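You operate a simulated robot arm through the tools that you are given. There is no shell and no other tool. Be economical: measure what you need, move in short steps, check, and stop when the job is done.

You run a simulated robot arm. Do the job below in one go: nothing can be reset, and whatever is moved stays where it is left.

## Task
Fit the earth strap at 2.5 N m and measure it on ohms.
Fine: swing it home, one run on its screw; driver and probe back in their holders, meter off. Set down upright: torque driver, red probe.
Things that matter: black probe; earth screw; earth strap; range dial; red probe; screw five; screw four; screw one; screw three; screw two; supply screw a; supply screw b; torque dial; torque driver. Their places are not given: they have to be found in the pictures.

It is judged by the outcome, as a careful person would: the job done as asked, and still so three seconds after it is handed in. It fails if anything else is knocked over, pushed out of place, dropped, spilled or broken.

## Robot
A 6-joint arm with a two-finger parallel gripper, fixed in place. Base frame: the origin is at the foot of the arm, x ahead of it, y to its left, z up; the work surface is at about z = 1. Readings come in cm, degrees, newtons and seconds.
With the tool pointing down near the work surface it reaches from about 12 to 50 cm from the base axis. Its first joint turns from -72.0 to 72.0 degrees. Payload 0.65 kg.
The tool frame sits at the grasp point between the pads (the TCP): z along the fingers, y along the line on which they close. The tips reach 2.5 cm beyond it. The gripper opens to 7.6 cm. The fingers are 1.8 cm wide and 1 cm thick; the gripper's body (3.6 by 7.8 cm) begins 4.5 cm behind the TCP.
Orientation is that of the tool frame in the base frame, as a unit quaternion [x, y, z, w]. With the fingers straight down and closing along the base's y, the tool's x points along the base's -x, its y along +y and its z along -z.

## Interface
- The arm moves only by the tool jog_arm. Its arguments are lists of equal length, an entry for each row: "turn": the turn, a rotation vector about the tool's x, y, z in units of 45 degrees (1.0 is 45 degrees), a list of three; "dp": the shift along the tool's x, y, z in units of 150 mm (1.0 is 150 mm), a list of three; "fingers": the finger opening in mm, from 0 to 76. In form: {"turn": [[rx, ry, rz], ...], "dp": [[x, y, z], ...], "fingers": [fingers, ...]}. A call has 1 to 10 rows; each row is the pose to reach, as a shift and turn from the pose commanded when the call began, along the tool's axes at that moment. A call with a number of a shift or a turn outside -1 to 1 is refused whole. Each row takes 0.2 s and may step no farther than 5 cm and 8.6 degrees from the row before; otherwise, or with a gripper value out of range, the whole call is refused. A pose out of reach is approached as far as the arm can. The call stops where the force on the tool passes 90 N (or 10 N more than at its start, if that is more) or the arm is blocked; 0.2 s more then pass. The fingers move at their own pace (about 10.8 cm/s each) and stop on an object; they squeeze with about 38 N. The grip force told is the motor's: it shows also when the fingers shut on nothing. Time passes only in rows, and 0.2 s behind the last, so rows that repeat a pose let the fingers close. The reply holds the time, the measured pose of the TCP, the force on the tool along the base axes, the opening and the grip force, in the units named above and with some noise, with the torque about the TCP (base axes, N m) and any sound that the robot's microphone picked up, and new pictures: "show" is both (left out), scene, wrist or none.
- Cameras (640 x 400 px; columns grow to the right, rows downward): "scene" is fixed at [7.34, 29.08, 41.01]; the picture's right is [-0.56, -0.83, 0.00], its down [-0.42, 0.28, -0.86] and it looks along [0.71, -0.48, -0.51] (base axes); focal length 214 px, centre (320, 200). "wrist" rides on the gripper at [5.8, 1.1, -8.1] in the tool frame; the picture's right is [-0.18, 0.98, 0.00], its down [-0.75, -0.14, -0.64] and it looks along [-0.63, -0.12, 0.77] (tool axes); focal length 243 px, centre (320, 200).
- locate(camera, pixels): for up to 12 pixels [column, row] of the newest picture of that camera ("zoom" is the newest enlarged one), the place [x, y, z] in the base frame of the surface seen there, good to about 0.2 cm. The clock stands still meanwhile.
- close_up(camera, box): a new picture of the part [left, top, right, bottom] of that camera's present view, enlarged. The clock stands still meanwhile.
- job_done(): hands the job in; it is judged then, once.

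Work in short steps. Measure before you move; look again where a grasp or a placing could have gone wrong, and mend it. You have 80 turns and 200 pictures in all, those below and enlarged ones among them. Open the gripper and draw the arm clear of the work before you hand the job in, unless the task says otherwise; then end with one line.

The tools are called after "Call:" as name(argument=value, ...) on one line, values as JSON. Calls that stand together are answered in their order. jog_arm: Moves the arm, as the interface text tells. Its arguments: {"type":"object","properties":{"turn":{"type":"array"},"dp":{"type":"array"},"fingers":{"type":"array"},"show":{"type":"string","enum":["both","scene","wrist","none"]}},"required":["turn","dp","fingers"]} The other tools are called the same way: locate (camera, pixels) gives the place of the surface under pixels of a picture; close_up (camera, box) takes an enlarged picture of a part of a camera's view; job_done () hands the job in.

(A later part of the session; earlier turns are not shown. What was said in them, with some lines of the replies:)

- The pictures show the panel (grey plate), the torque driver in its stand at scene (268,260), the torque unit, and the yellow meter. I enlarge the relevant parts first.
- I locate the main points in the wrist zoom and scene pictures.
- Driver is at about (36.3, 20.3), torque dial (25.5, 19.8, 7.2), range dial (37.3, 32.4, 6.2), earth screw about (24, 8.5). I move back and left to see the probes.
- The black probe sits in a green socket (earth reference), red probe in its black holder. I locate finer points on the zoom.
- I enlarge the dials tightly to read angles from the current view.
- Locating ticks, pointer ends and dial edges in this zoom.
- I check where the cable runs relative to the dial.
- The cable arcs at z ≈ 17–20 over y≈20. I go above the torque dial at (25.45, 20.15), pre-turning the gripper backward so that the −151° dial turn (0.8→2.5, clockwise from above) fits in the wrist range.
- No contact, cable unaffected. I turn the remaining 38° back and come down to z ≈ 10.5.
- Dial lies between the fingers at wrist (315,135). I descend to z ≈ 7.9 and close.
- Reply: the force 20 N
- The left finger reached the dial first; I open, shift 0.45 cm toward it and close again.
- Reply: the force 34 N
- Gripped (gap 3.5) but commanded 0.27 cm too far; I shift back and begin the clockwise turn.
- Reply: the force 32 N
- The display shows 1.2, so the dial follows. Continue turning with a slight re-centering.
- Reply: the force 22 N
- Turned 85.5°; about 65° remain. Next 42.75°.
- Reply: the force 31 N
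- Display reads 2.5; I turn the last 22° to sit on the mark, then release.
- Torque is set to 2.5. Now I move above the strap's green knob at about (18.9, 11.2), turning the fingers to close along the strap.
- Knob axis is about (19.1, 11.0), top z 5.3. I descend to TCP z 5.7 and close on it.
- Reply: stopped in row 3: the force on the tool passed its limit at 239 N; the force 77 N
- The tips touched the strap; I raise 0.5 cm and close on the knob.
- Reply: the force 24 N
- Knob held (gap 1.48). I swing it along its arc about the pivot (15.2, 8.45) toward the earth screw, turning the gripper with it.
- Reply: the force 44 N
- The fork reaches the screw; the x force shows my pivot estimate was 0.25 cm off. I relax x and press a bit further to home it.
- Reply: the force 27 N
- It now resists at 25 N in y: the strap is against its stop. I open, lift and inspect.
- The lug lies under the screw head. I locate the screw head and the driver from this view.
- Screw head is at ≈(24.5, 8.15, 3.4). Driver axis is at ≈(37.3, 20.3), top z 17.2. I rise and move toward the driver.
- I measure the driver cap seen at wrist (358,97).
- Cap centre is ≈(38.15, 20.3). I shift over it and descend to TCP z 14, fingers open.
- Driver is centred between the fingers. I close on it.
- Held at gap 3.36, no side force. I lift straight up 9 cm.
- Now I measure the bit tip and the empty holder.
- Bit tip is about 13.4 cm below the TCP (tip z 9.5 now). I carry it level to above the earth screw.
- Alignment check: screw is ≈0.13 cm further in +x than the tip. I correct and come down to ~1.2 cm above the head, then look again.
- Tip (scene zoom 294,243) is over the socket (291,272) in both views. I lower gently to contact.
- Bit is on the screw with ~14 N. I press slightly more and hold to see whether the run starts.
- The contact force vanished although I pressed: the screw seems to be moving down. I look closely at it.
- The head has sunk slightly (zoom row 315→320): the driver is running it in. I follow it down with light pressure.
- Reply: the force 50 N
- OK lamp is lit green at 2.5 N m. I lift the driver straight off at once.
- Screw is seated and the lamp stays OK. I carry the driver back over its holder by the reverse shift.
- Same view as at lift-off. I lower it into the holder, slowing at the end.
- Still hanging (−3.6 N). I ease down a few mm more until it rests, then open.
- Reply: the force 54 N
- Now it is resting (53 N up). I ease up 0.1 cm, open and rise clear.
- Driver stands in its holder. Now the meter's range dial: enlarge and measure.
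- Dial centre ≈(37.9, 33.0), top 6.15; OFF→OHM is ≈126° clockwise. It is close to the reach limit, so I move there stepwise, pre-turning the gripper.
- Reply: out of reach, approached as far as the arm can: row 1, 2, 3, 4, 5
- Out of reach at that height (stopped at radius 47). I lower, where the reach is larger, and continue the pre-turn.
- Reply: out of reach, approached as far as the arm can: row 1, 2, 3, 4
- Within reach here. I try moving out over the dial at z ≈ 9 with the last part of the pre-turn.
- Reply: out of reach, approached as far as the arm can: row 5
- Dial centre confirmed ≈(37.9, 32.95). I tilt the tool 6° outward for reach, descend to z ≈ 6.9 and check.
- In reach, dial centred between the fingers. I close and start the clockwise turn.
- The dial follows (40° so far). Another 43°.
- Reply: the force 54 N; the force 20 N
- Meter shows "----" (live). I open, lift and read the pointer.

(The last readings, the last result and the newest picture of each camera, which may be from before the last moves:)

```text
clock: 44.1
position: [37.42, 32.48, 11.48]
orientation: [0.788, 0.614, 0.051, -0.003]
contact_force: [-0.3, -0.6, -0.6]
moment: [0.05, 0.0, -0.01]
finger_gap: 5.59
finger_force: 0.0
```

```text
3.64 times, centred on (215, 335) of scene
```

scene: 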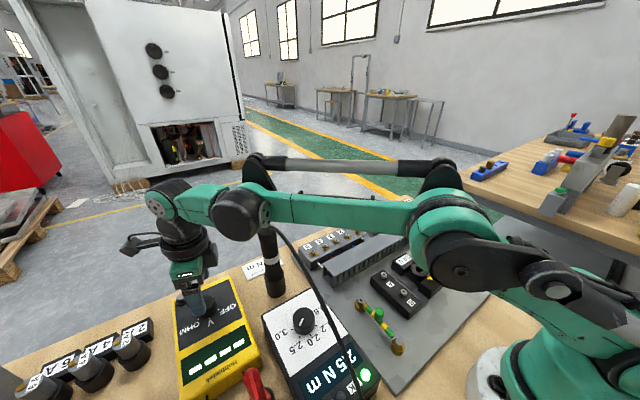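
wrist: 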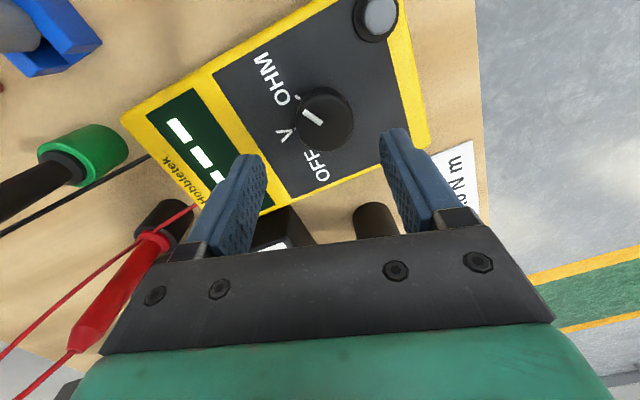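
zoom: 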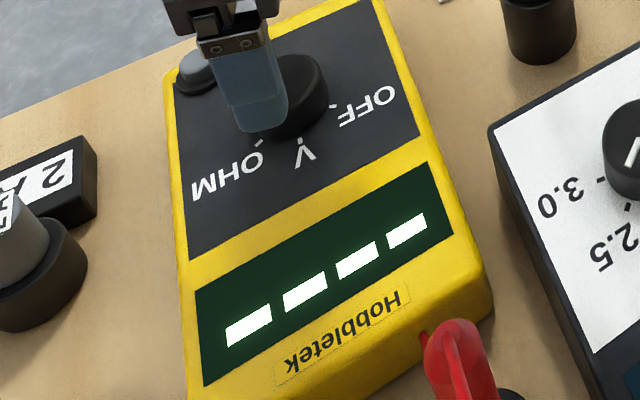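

Pointer angle ≈117° matches the OHM tick (115°). Next, the red probe: I locate it in the current wrist picture.

Call:
locate(camera="wrist", pixels=[[163, 215], [150, 240], [135, 262], [120, 285], [105, 308], [90, 332], [76, 346], [175, 206], [88, 140], [60, 170]])

Call:
close_up(camera="wrist", box=[0, 170, 240, 370])

Call:
close_up(camera="scene", box=[220, 340, 300, 400])

```text
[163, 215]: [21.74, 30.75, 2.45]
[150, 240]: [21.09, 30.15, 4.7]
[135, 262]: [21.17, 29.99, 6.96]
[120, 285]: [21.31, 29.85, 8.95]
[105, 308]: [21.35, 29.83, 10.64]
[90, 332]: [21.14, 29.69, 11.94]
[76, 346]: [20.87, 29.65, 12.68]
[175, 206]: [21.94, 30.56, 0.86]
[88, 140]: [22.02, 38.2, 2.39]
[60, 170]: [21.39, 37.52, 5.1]
```

```text
2.00 times, centred on (120, 270) of wrist
```

zoom: 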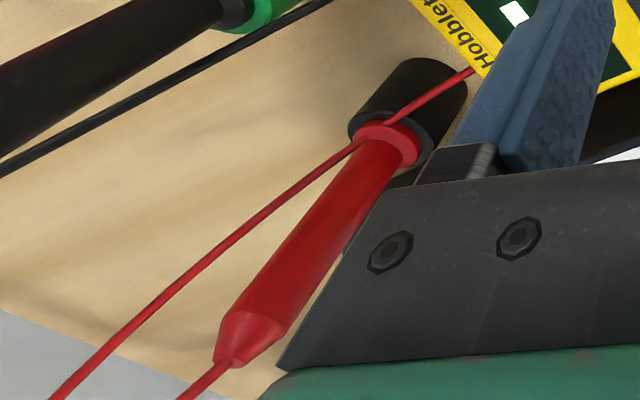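

```text
6.67 times, centred on (260, 370) of scene
```

zoom: 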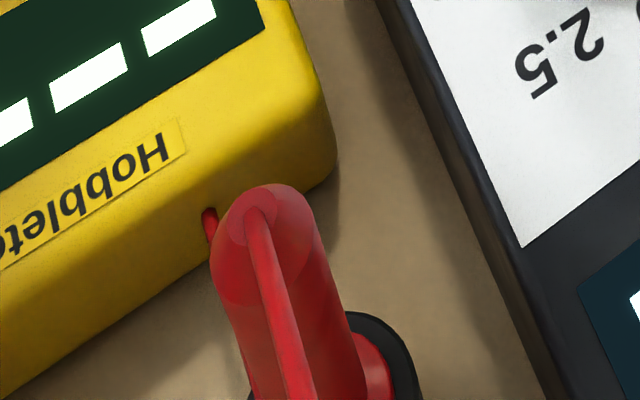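

Probe stands upright around (20.3, 29.4), top z ≈ 12.7. I remove the tilt, rise and move inward toward it.

Call:
jog_arm(turn=[[0.02, -0.03, 0], [0.04, -0.06, 0], [0.06, -0.09, 0], [0.0763, -0.109, 0]], dp=[[-0.04, -0.07, -0.2], [-0.12, -0.22, -0.42], [-0.21, -0.39, -0.63], [-0.313, -0.567, -0.833]], fingers=[56, 56, 56, 56], show="none")

```text
clock: 45.1
position: [26.98, 29.17, 23.06]
orientation: [0.788, 0.616, -0.002, -0.001]
contact_force: [-0.6, 0.0, 0.8]
moment: [-0.02, 0.0, 0.02]
finger_gap: 5.61
finger_force: 0.1
```

Call:
jog_arm(turn=[[0, 0, 0], [0, 0, 0]], dp=[[-0.041, -0.21, 0], [-0.082, -0.427, 0]], fingers=[56, 56])

Call:
close_up(camera="wrist", box=[260, 40, 400, 160])

```text
clock: 45.7
position: [20.55, 29.52, 22.95]
orientation: [0.788, 0.615, -0.002, -0.001]
contact_force: [-0.5, -0.7, 1.1]
moment: [0.01, 0.01, -0.01]
finger_gap: 5.61
finger_force: 0.1
```

scene: 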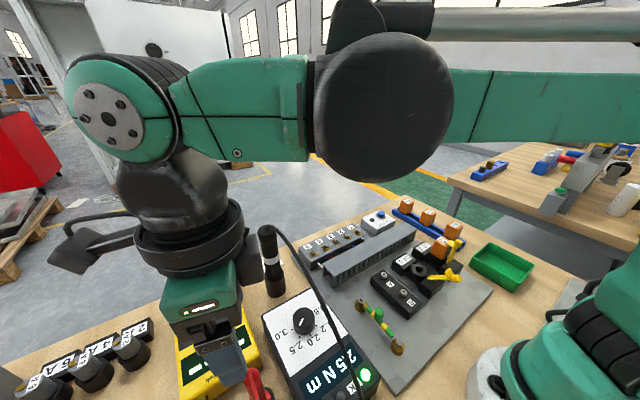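
wrist: 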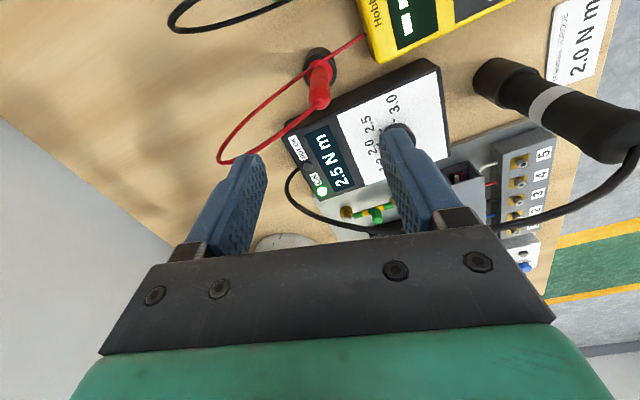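

```text
3.33 times, centred on (330, 100) of wrist
```

zoom: 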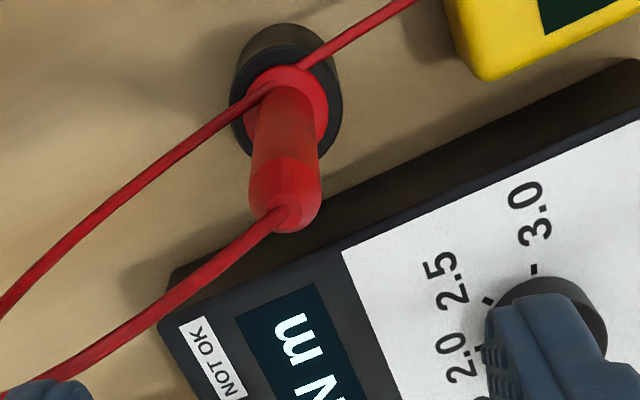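

Probe axis lines up with the TCP (wrist 320,103). I descend to z ≈ 9.7 and close.

Call:
jog_arm(turn=[[0, 0, 0], [0, 0, 0], [0, 0, 0], [0, 0, 0], [0, 0, 0], [0, 0, 0], [0, 0, 0]], dp=[[0, 0, 0.25], [0, 0, 0.5], [0, 0, 0.7], [0, 0, 0.88], [0, 0, 0.88], [0, 0, 0.88], [0, 0, 0.88]], fingers=[56, 56, 56, 50, 8, 8, 8])

```text
clock: 47.3
position: [20.57, 29.67, 9.71]
orientation: [0.788, 0.616, -0.001, 0.0]
contact_force: [-0.3, 0.1, 0.1]
moment: [0.0, 0.01, 0.0]
finger_gap: 1.6
finger_force: 35.5
```

scene: 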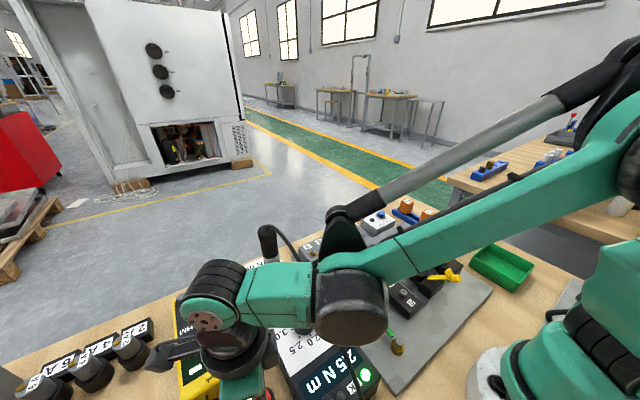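
wrist: 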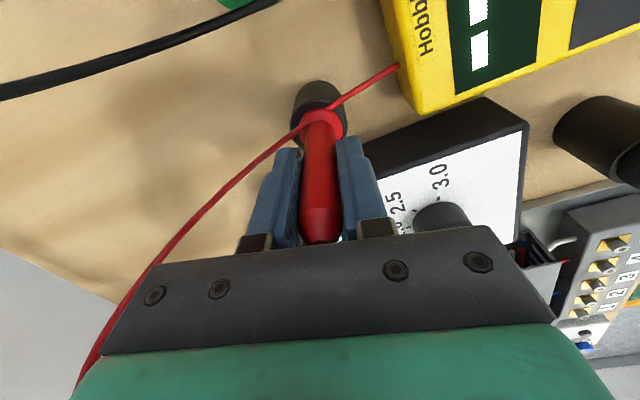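

Held (gap 1.6, no side force). I lift 10 cm straight up.

Call:
jog_arm(turn=[[0, 0, 0], [0, 0, 0], [0, 0, 0], [0, 0, 0]], dp=[[0, 0, -0.1], [0, 0, -0.27], [0, 0, -0.47], [0, 0, -0.667]], fingers=[8, 8, 8, 8])

Call:
close_up(camera="wrist", box=[240, 40, 400, 160])

```text
clock: 48.3
position: [20.57, 29.67, 19.79]
orientation: [0.788, 0.616, -0.001, 0.0]
contact_force: [0.7, 0.5, -0.7]
moment: [-0.02, -0.04, -0.03]
finger_gap: 1.6
finger_force: 34.9
```

scene: 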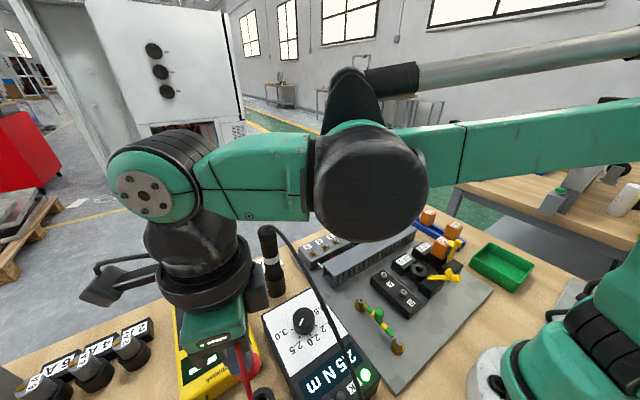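
wrist: 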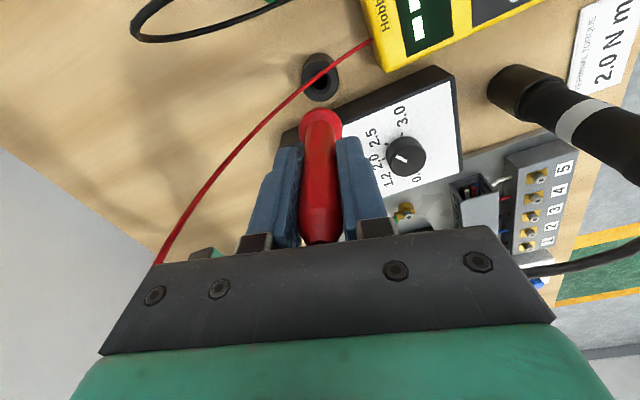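

```text
3.33 times, centred on (320, 100) of wrist
```

zoom: 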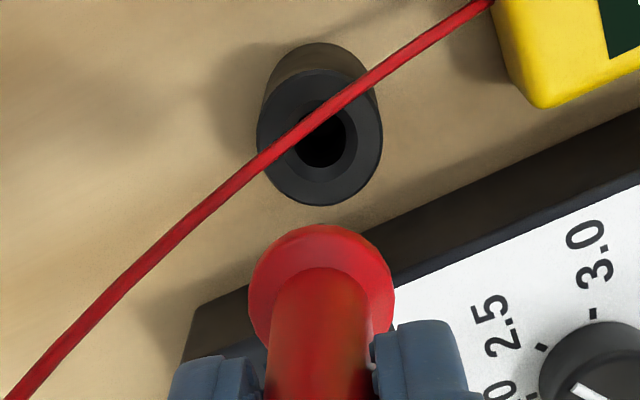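

The holder is empty and the probe hangs straight. I carry it toward the earth screw in two legs.

Call:
jog_arm(turn=[[0, 0, 0], [0, 0, 0], [0, 0, 0]], dp=[[-0.22, 0.1, 0], [-0.44, 0.2, 0], [-0.667, 0.305, 0]], fingers=[8, 8, 8], show="none")

Call:
jog_arm(turn=[[0, 0, 0], [0, 0, 0], [0, 0, 0], [0, 0, 0]], dp=[[-0.22, 0.1, 0], [-0.44, 0.2, 0], [-0.66, 0.304, 0], [-0.66, 0.304, 0.2]], fingers=[8, 8, 8, 8])

Call:
close_up(camera="scene", box=[320, 230, 420, 330])

Call:
close_up(camera="wrist", box=[260, 40, 380, 140])

```text
clock: 49.1
position: [22.59, 18.54, 19.58]
orientation: [0.788, 0.616, -0.001, -0.002]
contact_force: [-0.2, -0.6, -0.9]
moment: [0.0, -0.01, -0.01]
finger_gap: 1.61
finger_force: 35.0
```

```text
clock: 50.1
position: [24.58, 8.15, 16.85]
orientation: [0.788, 0.615, -0.001, 0.0]
contact_force: [0.1, 0.2, -0.6]
moment: [0.0, 0.0, 0.04]
finger_gap: 1.6
finger_force: 34.9
```

scene: 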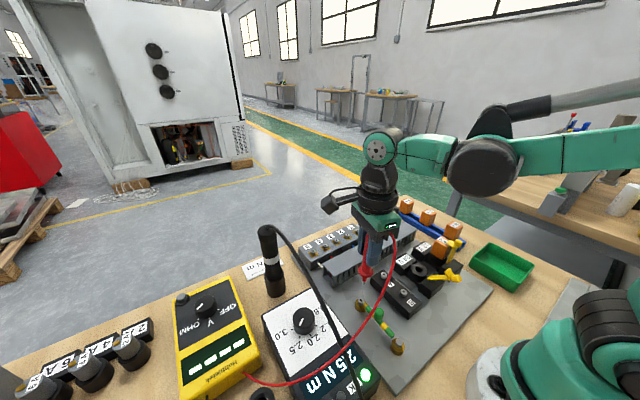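
wrist: 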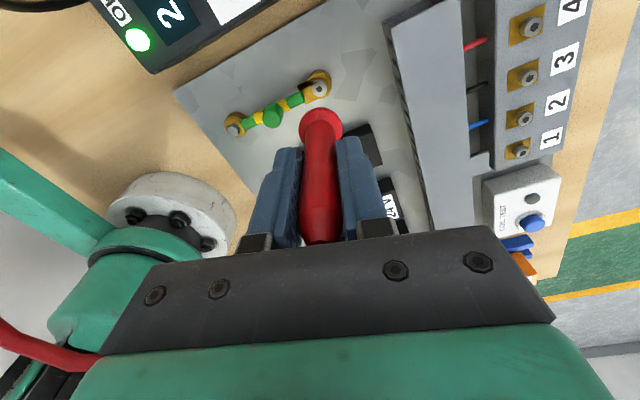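

```text
4.00 times, centred on (370, 280) of scene
```

zoom: 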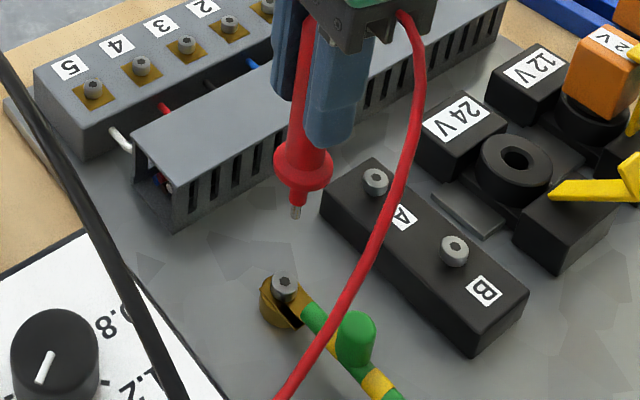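

```text
4.00 times, centred on (320, 90) of wrist
```

zoom: 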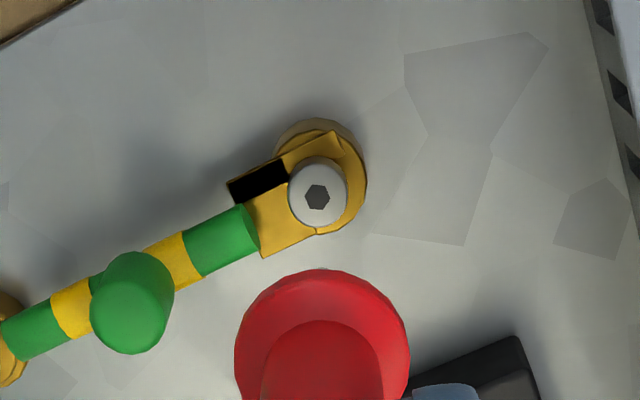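

Tip (z≈7.8) lines up over the head (z≈3.15) in both views. I descend gently onto it.

Call:
jog_arm(turn=[[0, 0, 0], [0, 0, 0], [0, 0, 0], [0, 0, 0], [0, 0, 0]], dp=[[0, 0, 0.13], [0, 0, 0.24], [0, 0, 0.28], [0, 0, 0.3], [0, 0, 0.31]], fingers=[8, 8, 8, 8, 8])

Call:
close_up(camera="scene", box=[340, 260, 390, 310])

Call:
close_up(camera="scene", box=[165, 300, 265, 390])

```text
clock: 51.3
position: [24.58, 8.04, 12.06]
orientation: [0.788, 0.616, -0.002, 0.0]
contact_force: [-1.1, -1.0, 2.0]
moment: [-0.02, 0.04, 0.01]
finger_gap: 1.62
finger_force: 35.3
```

scene: 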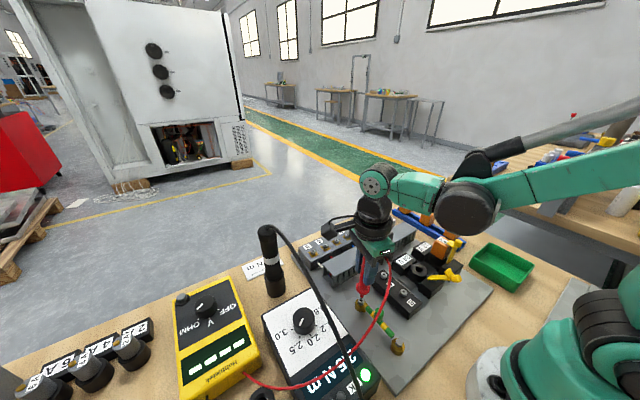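
wrist: 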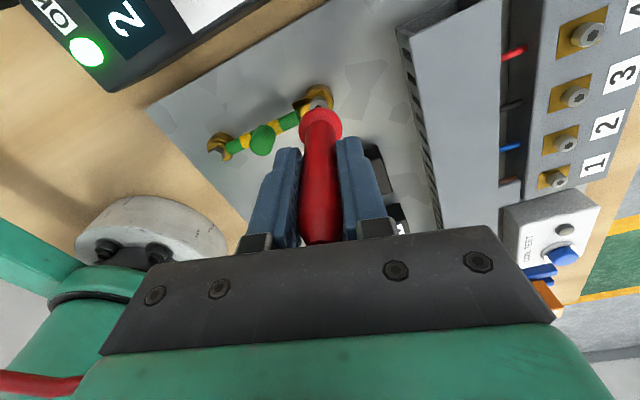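

```text
8.00 times, centred on (365, 285) of scene
```

zoom: 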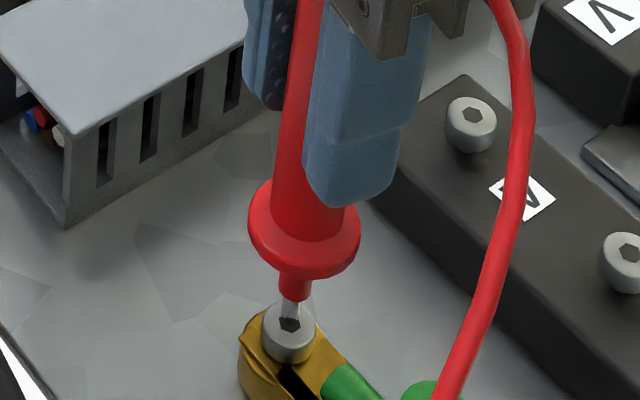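

```text
4.44 times, centred on (215, 345) of scene
```

zoom: 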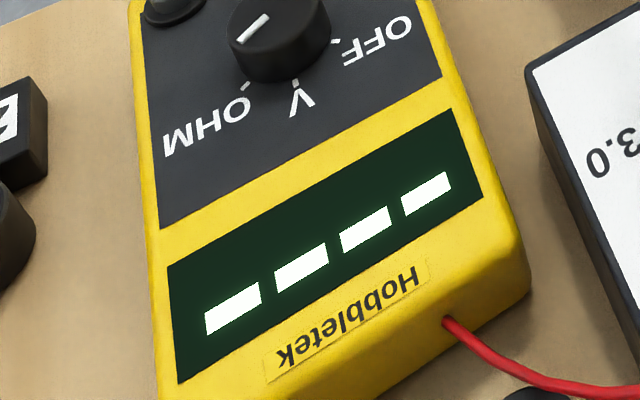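

Only a light touch (≈2.7 N) and the meter still reads "----". I press a little more and hold.

Call:
jog_arm(turn=[[0, 0, 0], [0, 0, 0], [0, 0, 0], [0, 0, 0]], dp=[[0, 0, 0.005], [0, 0, 0.01], [0, 0, 0.014], [0, 0, 0.014]], fingers=[8, 8, 8, 8], show="scene")

Call:
close_up(camera="scene", box=[340, 260, 390, 310])

Call:
close_up(camera="scene", box=[165, 300, 265, 390])

```text
clock: 52.3
position: [24.63, 8.08, 11.83]
orientation: [0.788, 0.616, 0.0, -0.001]
contact_force: [-0.8, 0.5, 26.7]
moment: [0.02, -0.02, 0.0]
finger_gap: 1.62
finger_force: 35.1
```

scene: 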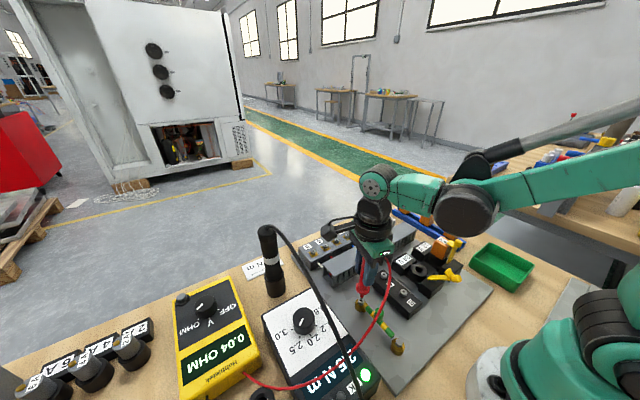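

```text
8.00 times, centred on (365, 285) of scene
```

zoom: 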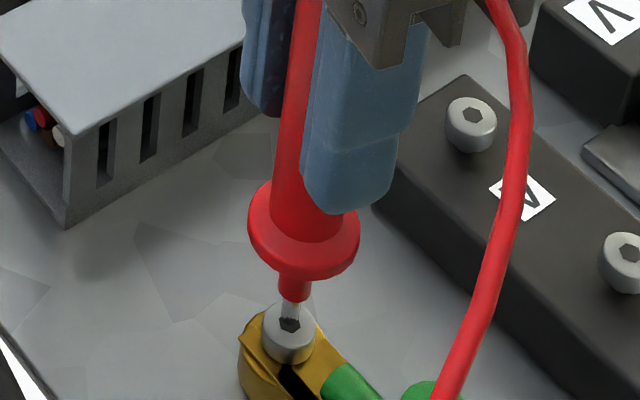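

```text
4.44 times, centred on (215, 345) of scene
```

zoom: 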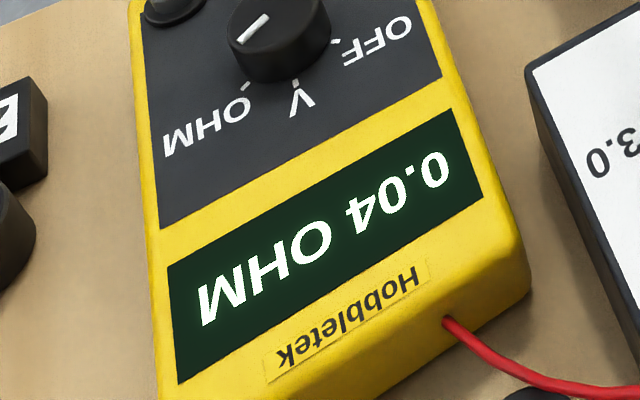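

Reading 0.04 OHM — a good earth. I hold one second more, then lift off.

Call:
jog_arm(turn=[[0, 0, 0], [0, 0, 0], [0, 0, 0], [0, 0, 0], [0, 0, 0], [0, 0, 0], [0, 0, 0], [0, 0, 0]], dp=[[0, 0, 0], [0, 0, 0], [0, 0, 0], [0, 0, 0], [0, 0, 0], [0, 0, -0.1], [0, 0, -0.3], [0, 0, -0.53]], fingers=[8, 8, 8, 8, 8, 8, 8, 8], show="none")

Call:
jog_arm(turn=[[0, 0, 0], [0, 0, 0], [0, 0, 0]], dp=[[0.22, -0.1, 0], [0.44, -0.2, 0], [0.66, -0.304, 0]], fingers=[8, 8, 8], show="none")

Call:
jog_arm(turn=[[0, 0, 0], [0, 0, 0], [0, 0, 0], [0, 0, 0]], dp=[[0.22, -0.1, 0], [0.44, -0.2, 0], [0.667, -0.305, 0], [0.667, -0.305, 0]], fingers=[8, 8, 8, 8])

Call:
close_up(camera="wrist", box=[240, 40, 400, 160])

```text
clock: 54.1
position: [24.72, 8.12, 19.93]
orientation: [0.788, 0.616, -0.002, -0.001]
contact_force: [-0.3, 0.1, -0.8]
moment: [-0.02, 0.01, 0.0]
finger_gap: 1.63
finger_force: 35.2
```

```text
clock: 54.9
position: [22.57, 18.93, 19.92]
orientation: [0.788, 0.616, -0.001, -0.002]
contact_force: [0.2, -0.6, -0.6]
moment: [0.0, -0.03, 0.02]
finger_gap: 1.61
finger_force: 34.8
```

```text
clock: 55.9
position: [20.69, 29.57, 19.88]
orientation: [0.788, 0.615, 0.0, -0.001]
contact_force: [-1.1, 0.4, -1.2]
moment: [-0.03, -0.02, 0.03]
finger_gap: 1.62
finger_force: 35.0
```

scene: 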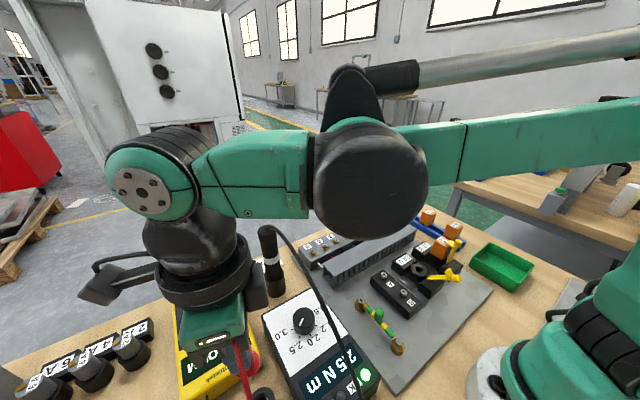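
wrist: 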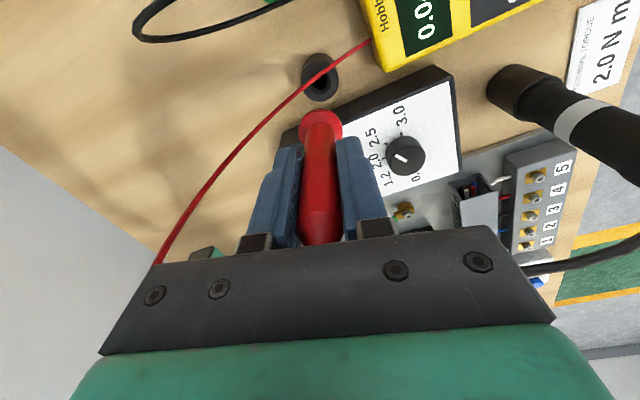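

```text
3.33 times, centred on (320, 100) of wrist
```

zoom: 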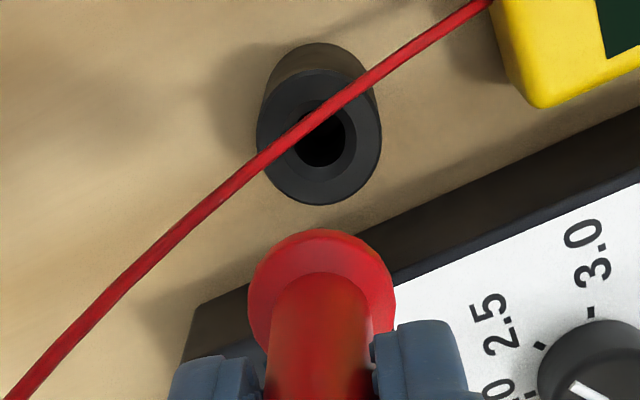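

Holder appears exactly where it did at lift-off. I lower the probe back in.

Call:
jog_arm(turn=[[0, 0, 0], [0, 0, 0], [0, 0, 0], [0, 0, 0], [0, 0, 0]], dp=[[0, 0, 0.25], [0, 0, 0.45], [0, 0, 0.58], [0, 0, 0.64], [0, 0, 0.665]], fingers=[8, 8, 8, 8, 8], show="wrist")

```text
clock: 57.1
position: [20.53, 29.55, 9.91]
orientation: [0.788, 0.615, -0.001, -0.001]
contact_force: [0.7, -0.4, -0.5]
moment: [-0.03, -0.01, 0.01]
finger_gap: 1.6
finger_force: 35.4
```

wrist: 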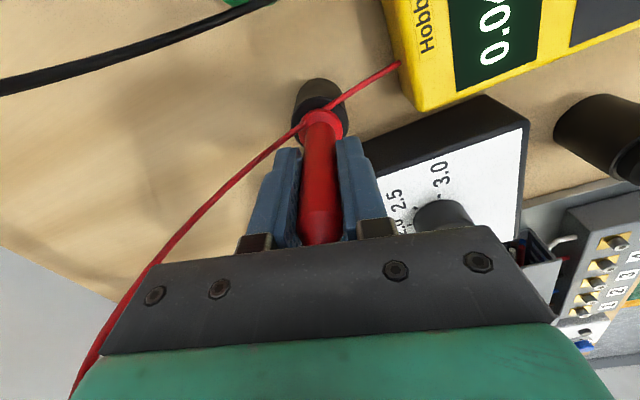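

It is inside the holder, not yet resting. I ease down until it bears.

Call:
jog_arm(turn=[[0, 0, 0], [0, 0, 0], [0, 0, 0], [0, 0, 0], [0, 0, 0]], dp=[[0, 0, 0.007], [0, 0, 0.013], [0, 0, 0.018], [0, 0, 0.022], [0, 0, 0.022]], fingers=[8, 8, 8, 8, 8], show="none")

```text
clock: 58.3
position: [20.53, 29.54, 9.51]
orientation: [0.789, 0.615, 0.0, -0.001]
contact_force: [0.4, 0.2, -0.4]
moment: [0.0, 0.02, 0.01]
finger_gap: 1.61
finger_force: 35.3
```

Call:
jog_arm(turn=[[0, 0, 0], [0, 0, 0], [0, 0, 0], [0, 0, 0], [0, 0, 0]], dp=[[0, 0, 0.004], [0, 0, 0.008], [0, 0, 0.012], [0, 0, 0.014], [0, 0, 0.014]], fingers=[8, 8, 8, 8, 8], show="wrist")

Call:
close_up(camera="wrist", box=[270, 60, 390, 160])

```text
clock: 59.5
position: [20.45, 29.56, 9.35]
orientation: [0.788, 0.616, -0.001, -0.002]
contact_force: [-4.2, 1.5, 27.3]
moment: [0.02, 0.03, 0.0]
finger_gap: 1.6
finger_force: 35.3
```

wrist: 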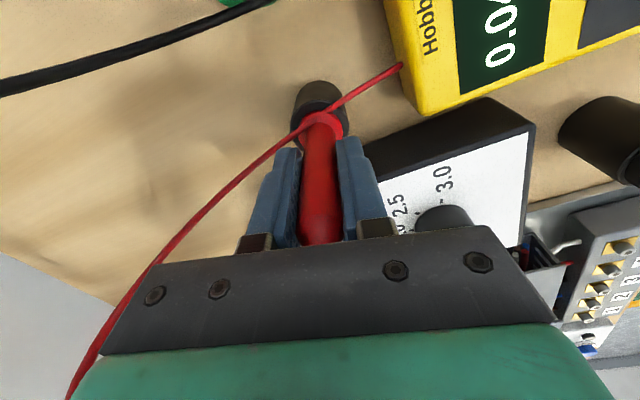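

```text
4.00 times, centred on (330, 110) of wrist
```

zoom: 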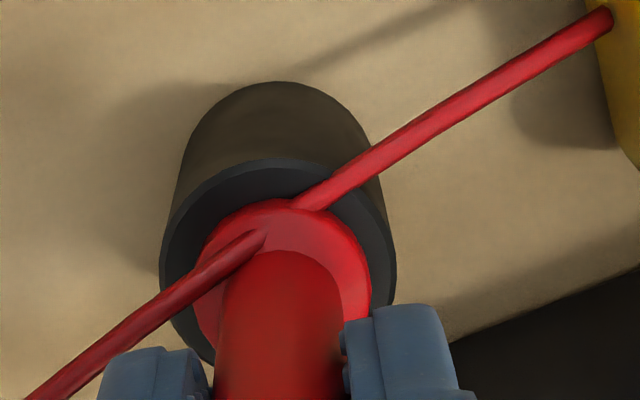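

Resting now (27 N). I relax, open and rise clear.

Call:
jog_arm(turn=[[0, 0, 0], [0, 0, 0], [0, 0, 0], [0, 0, 0], [0, 0, 0], [0, 0, 0]], dp=[[0, 0, -0.006], [0, 0, -0.006], [0, 0, -0.006], [0, 0, -0.25], [0, 0, -0.55], [0, 0, -0.85]], fingers=[8, 40, 50, 56, 56, 56])

Call:
close_up(camera="wrist", box=[240, 20, 480, 200])

```text
clock: 60.9
position: [20.59, 29.53, 22.21]
orientation: [0.788, 0.616, -0.001, -0.001]
contact_force: [0.3, 0.2, 0.3]
moment: [-0.02, 0.01, 0.04]
finger_gap: 5.59
finger_force: 0.2
```

scene: 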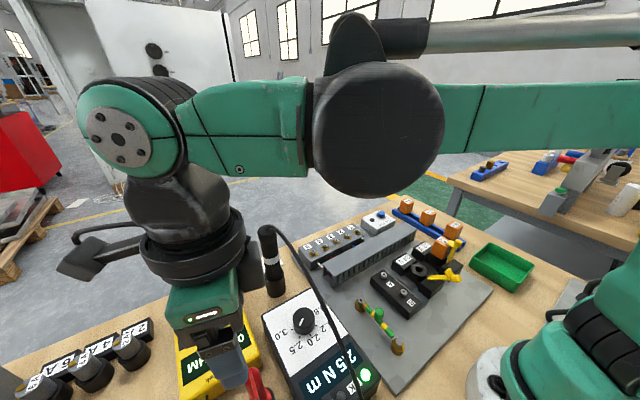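
wrist: 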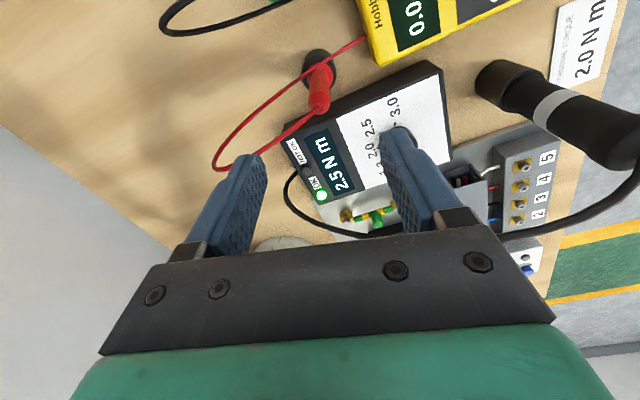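

```text
2.22 times, centred on (360, 110) of wrist
```

zoom: 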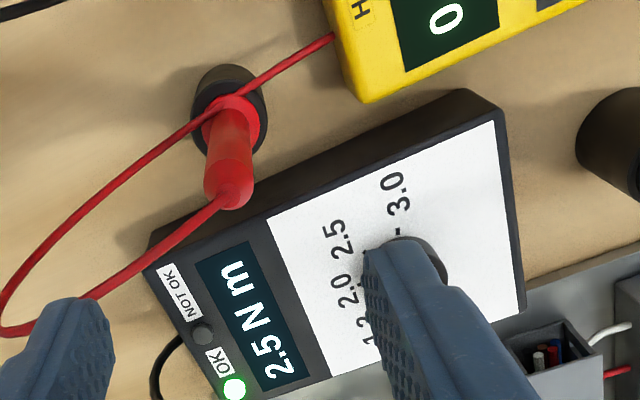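

Probe stands back in its holder. Now back to the range dial: first leg outward.

Call:
jog_arm(turn=[[0, 0, 0], [0, 0, 0]], dp=[[0.05, 0.22, 0], [0.1, 0.45, 0]], fingers=[56, 56], show="none")

Call:
jog_arm(turn=[[-0.02, 0.03, 0], [-0.04, 0.06, 0], [-0.0763, 0.109, 0], [-0.0763, 0.109, 0]], dp=[[0.06, 0.1, 0.22], [0.15, 0.25, 0.45], [0.25, 0.42, 0.68], [0.362, 0.59, 0.715]], fingers=[56, 56, 56, 56])

```text
clock: 61.5
position: [27.55, 29.32, 22.04]
orientation: [0.788, 0.616, 0.0, -0.001]
contact_force: [0.2, 0.9, -0.7]
moment: [0.0, -0.01, -0.02]
finger_gap: 5.6
finger_force: 0.1
```

```text
clock: 62.5
position: [37.58, 32.57, 11.34]
orientation: [0.788, 0.614, 0.051, -0.003]
contact_force: [-0.5, -0.8, 0.4]
moment: [-0.01, -0.01, -0.03]
finger_gap: 5.58
finger_force: 0.1
```

scene: 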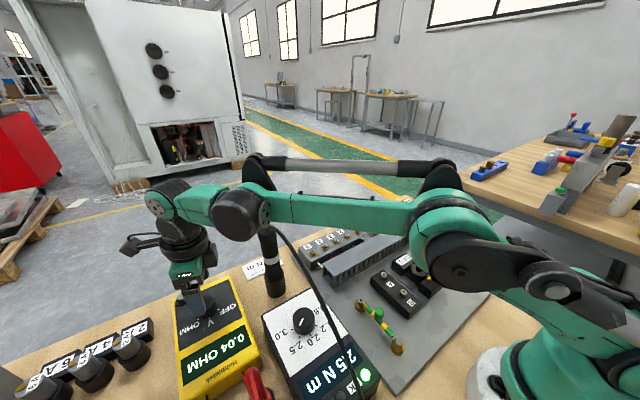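
wrist: 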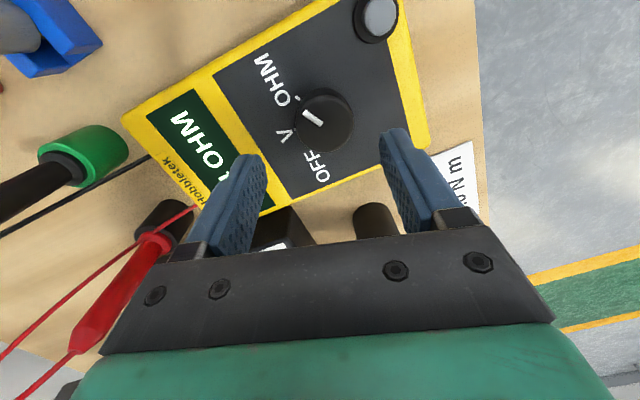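

Same view as before. I descend along the tool axis, close, and turn counter-clockwise.

Call:
jog_arm(turn=[[0, 0, 0], [0, 0, 0], [0, 0, 0], [0, 0, 0], [0, 0, 0], [0, 0, -0.19], [0, 0, -0.38], [0, 0, -0.57], [0, 0, -0.76], [0, 0, -0.95]], dp=[[0, 0, 0.15], [0, 0, 0.292], [0, 0, 0.292], [0, 0, 0.292], [0, 0, 0.292], [0, 0, 0.292], [0, 0, 0.292], [0, 0, 0.292], [0, 0, 0.292], [0, 0, 0.292]], fingers=[56, 56, 22, 22, 22, 22, 22, 22, 22, 22], show="wrist")

```text
clock: 64.7
position: [37.71, 32.92, 6.89]
orientation: [0.507, 0.86, 0.049, 0.015]
contact_force: [21.1, 5.4, 2.2]
moment: [0.29, -0.12, -0.03]
finger_gap: 3.94
finger_force: 11.0
```

wrist: 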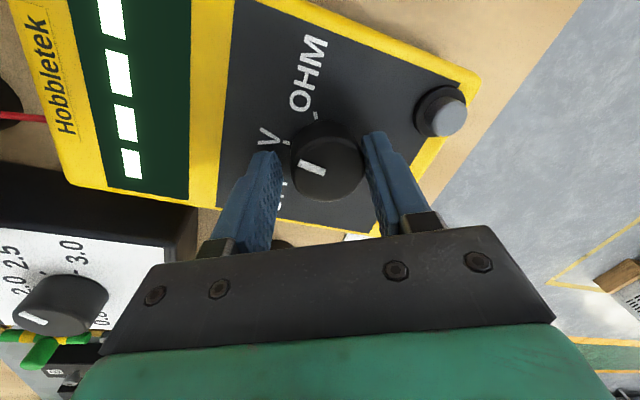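

The dial follows (display "----"), but only the right finger bears well. I shift 0.2 cm that way and continue.

Call:
jog_arm(turn=[[0, 0, 0], [0, 0, 0], [0, 0, -0.19], [0, 0, -0.38], [0, 0, -0.57], [0, 0, -0.76], [0, 0, -0.95]], dp=[[0, 0.014, 0], [0, 0.014, 0], [0, 0.014, 0], [0, 0.014, 0], [0, 0.014, 0], [0, 0.014, 0], [0, 0.014, 0]], fingers=[22, 22, 22, 22, 22, 22, 22], show="wrist")

```text
clock: 66.3
position: [37.94, 32.9, 6.96]
orientation: [0.159, 0.986, 0.039, 0.032]
contact_force: [-0.3, 4.1, 6.7]
moment: [-0.04, 1.33, -0.03]
finger_gap: 3.42
finger_force: 45.4
```

wrist: 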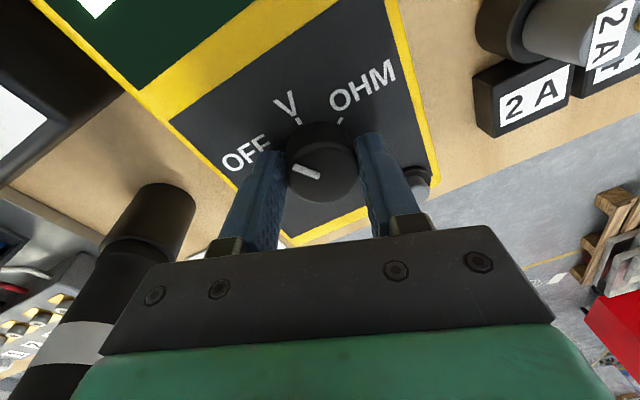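

Pointer is nearly back; about 18° remain to OFF.

Call:
jog_arm(turn=[[0, 0, -0.19], [0, 0, -0.38], [0, 0, -0.38]], dp=[[0, 0, 0], [0, 0, 0], [0, 0, 0]], fingers=[22, 22, 22])

Call:
close_up(camera="wrist", box=[220, 70, 420, 210])

```text
clock: 67.1
position: [37.89, 32.82, 7.08]
orientation: [0.012, 0.999, 0.033, 0.037]
contact_force: [-16.9, -9.0, 8.7]
moment: [-0.77, 0.92, 0.03]
finger_gap: 3.38
finger_force: 45.0
```

scene: 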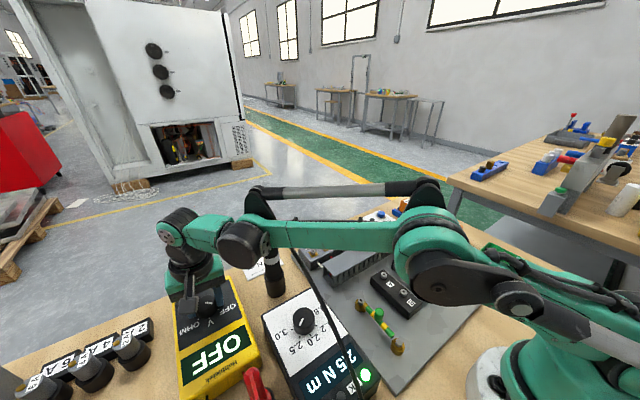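
wrist: 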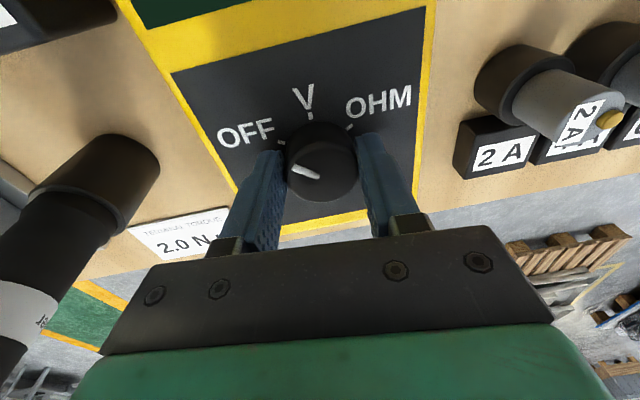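

```text
2.86 times, centred on (320, 140) of wrist
```

zoom: 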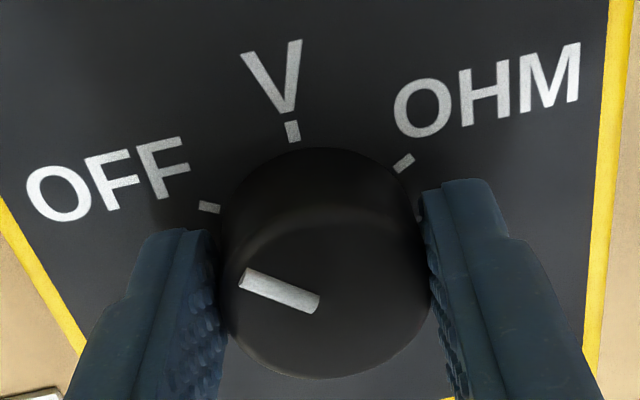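

Display shows OFF and the pointer aims at the OFF tick. I open, lift along the tool axis and check.

Call:
jog_arm(turn=[[0, 0, 0], [0, 0, 0], [0, 0, 0], [0, 0, 0]], dp=[[0, 0, 0], [0, 0, 0], [0, 0, -0.15], [0, 0, -0.35]], fingers=[56, 56, 56, 56])

Call:
close_up(camera="wrist", box=[220, 50, 420, 190])

```text
clock: 68.1
position: [37.41, 32.56, 12.21]
orientation: [0.013, 0.999, 0.034, 0.038]
contact_force: [-0.4, 0.3, 0.2]
moment: [0.0, 0.02, 0.01]
finger_gap: 5.59
finger_force: 0.1
```

scene: 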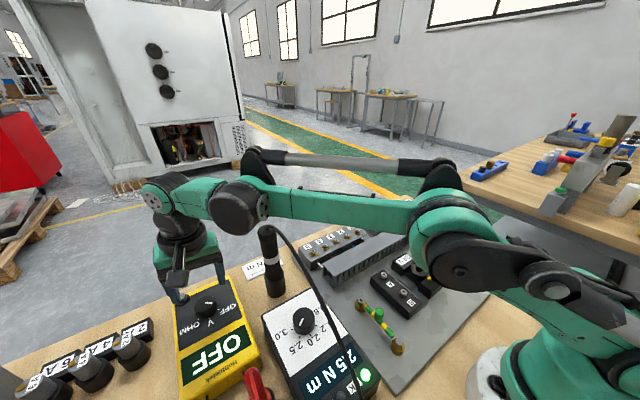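
wrist: 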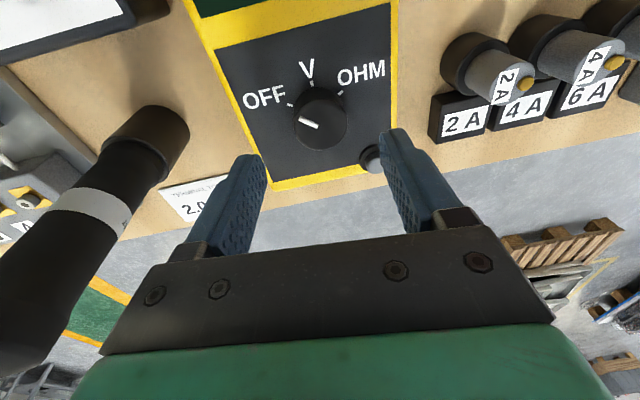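

```text
2.86 times, centred on (320, 120) of wrist
```

zoom: 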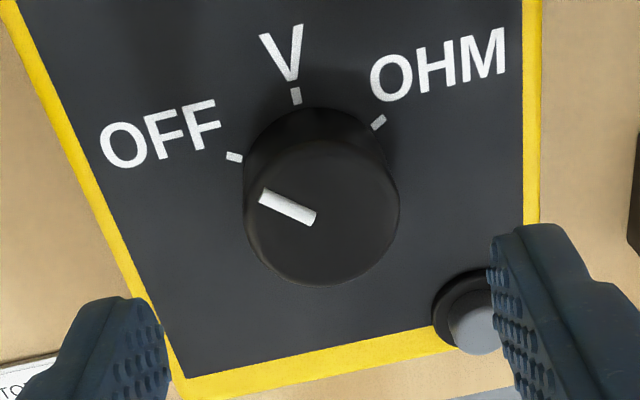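

Dial is at OFF. I retreat up and inward, clear of everything.

Call:
jog_arm(turn=[[0, 0, 0], [0, 0, 0], [0, 0, 0], [0, 0, 0]], dp=[[0.1, 0, -0.22], [0.3, 0, -0.45], [0.5, -0.05, -0.68], [0.7, -0.1, -0.85]], fingers=[56, 56, 56, 56])

Call:
close_up(camera="wrist", box=[120, 0, 520, 220])

Call:
close_up(camera="scene", box=[150, 210, 450, 400])

```text
clock: 69.1
position: [26.1, 30.51, 23.9]
orientation: [0.013, 0.999, 0.035, 0.039]
contact_force: [0.5, -0.1, -0.9]
moment: [-0.03, -0.03, 0.0]
finger_gap: 5.61
finger_force: 0.0
```

scene: 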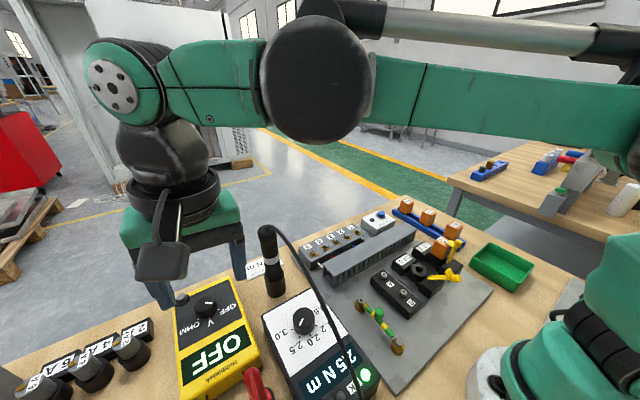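
wrist: 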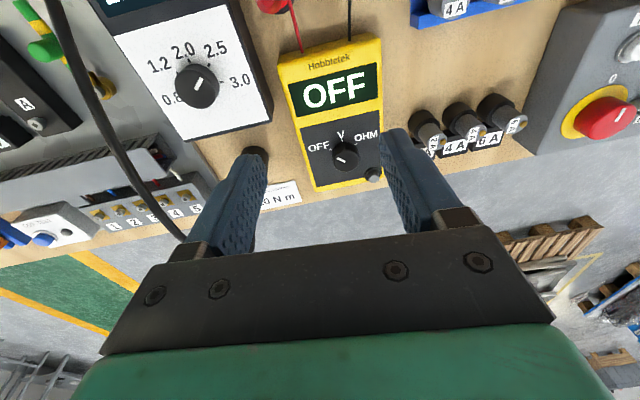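

```text
1.60 times, centred on (320, 110) of wrist
```

zoom: 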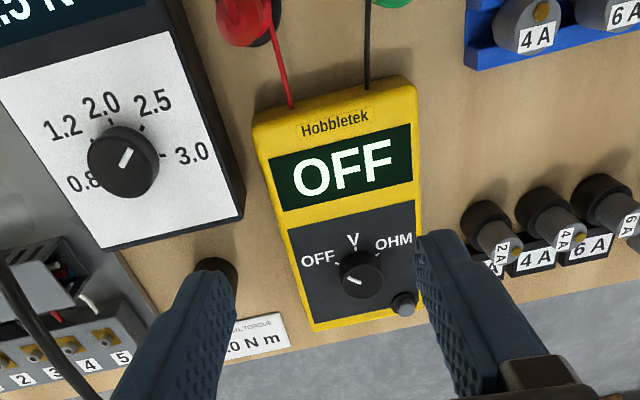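

```text
2.11 times, centred on (300, 305) of scene
```

zoom: 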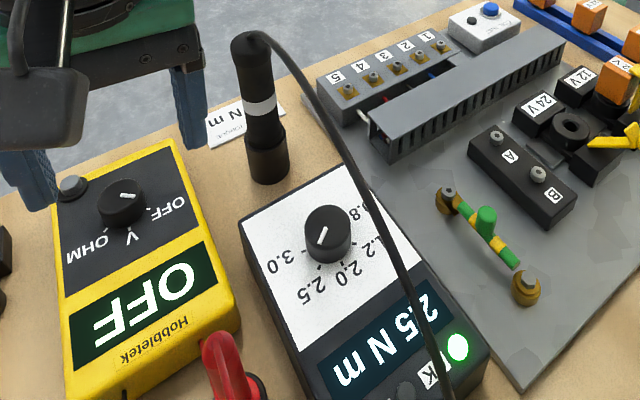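

All is in place: the strap is home and tightened with the OK lamp lit, the driver and red probe stand upright in their holders, the meter is off, and the arm is clear with the gripper open. I hand the job in.

Call:
job_done()

```text
The job is handed in.
```

The earth strap is swung home and tightened at 2.5 N m in one run (OK lamp lit). It measured 0.04 ohm; the driver and red probe are back upright in their holders, and the meter is off.
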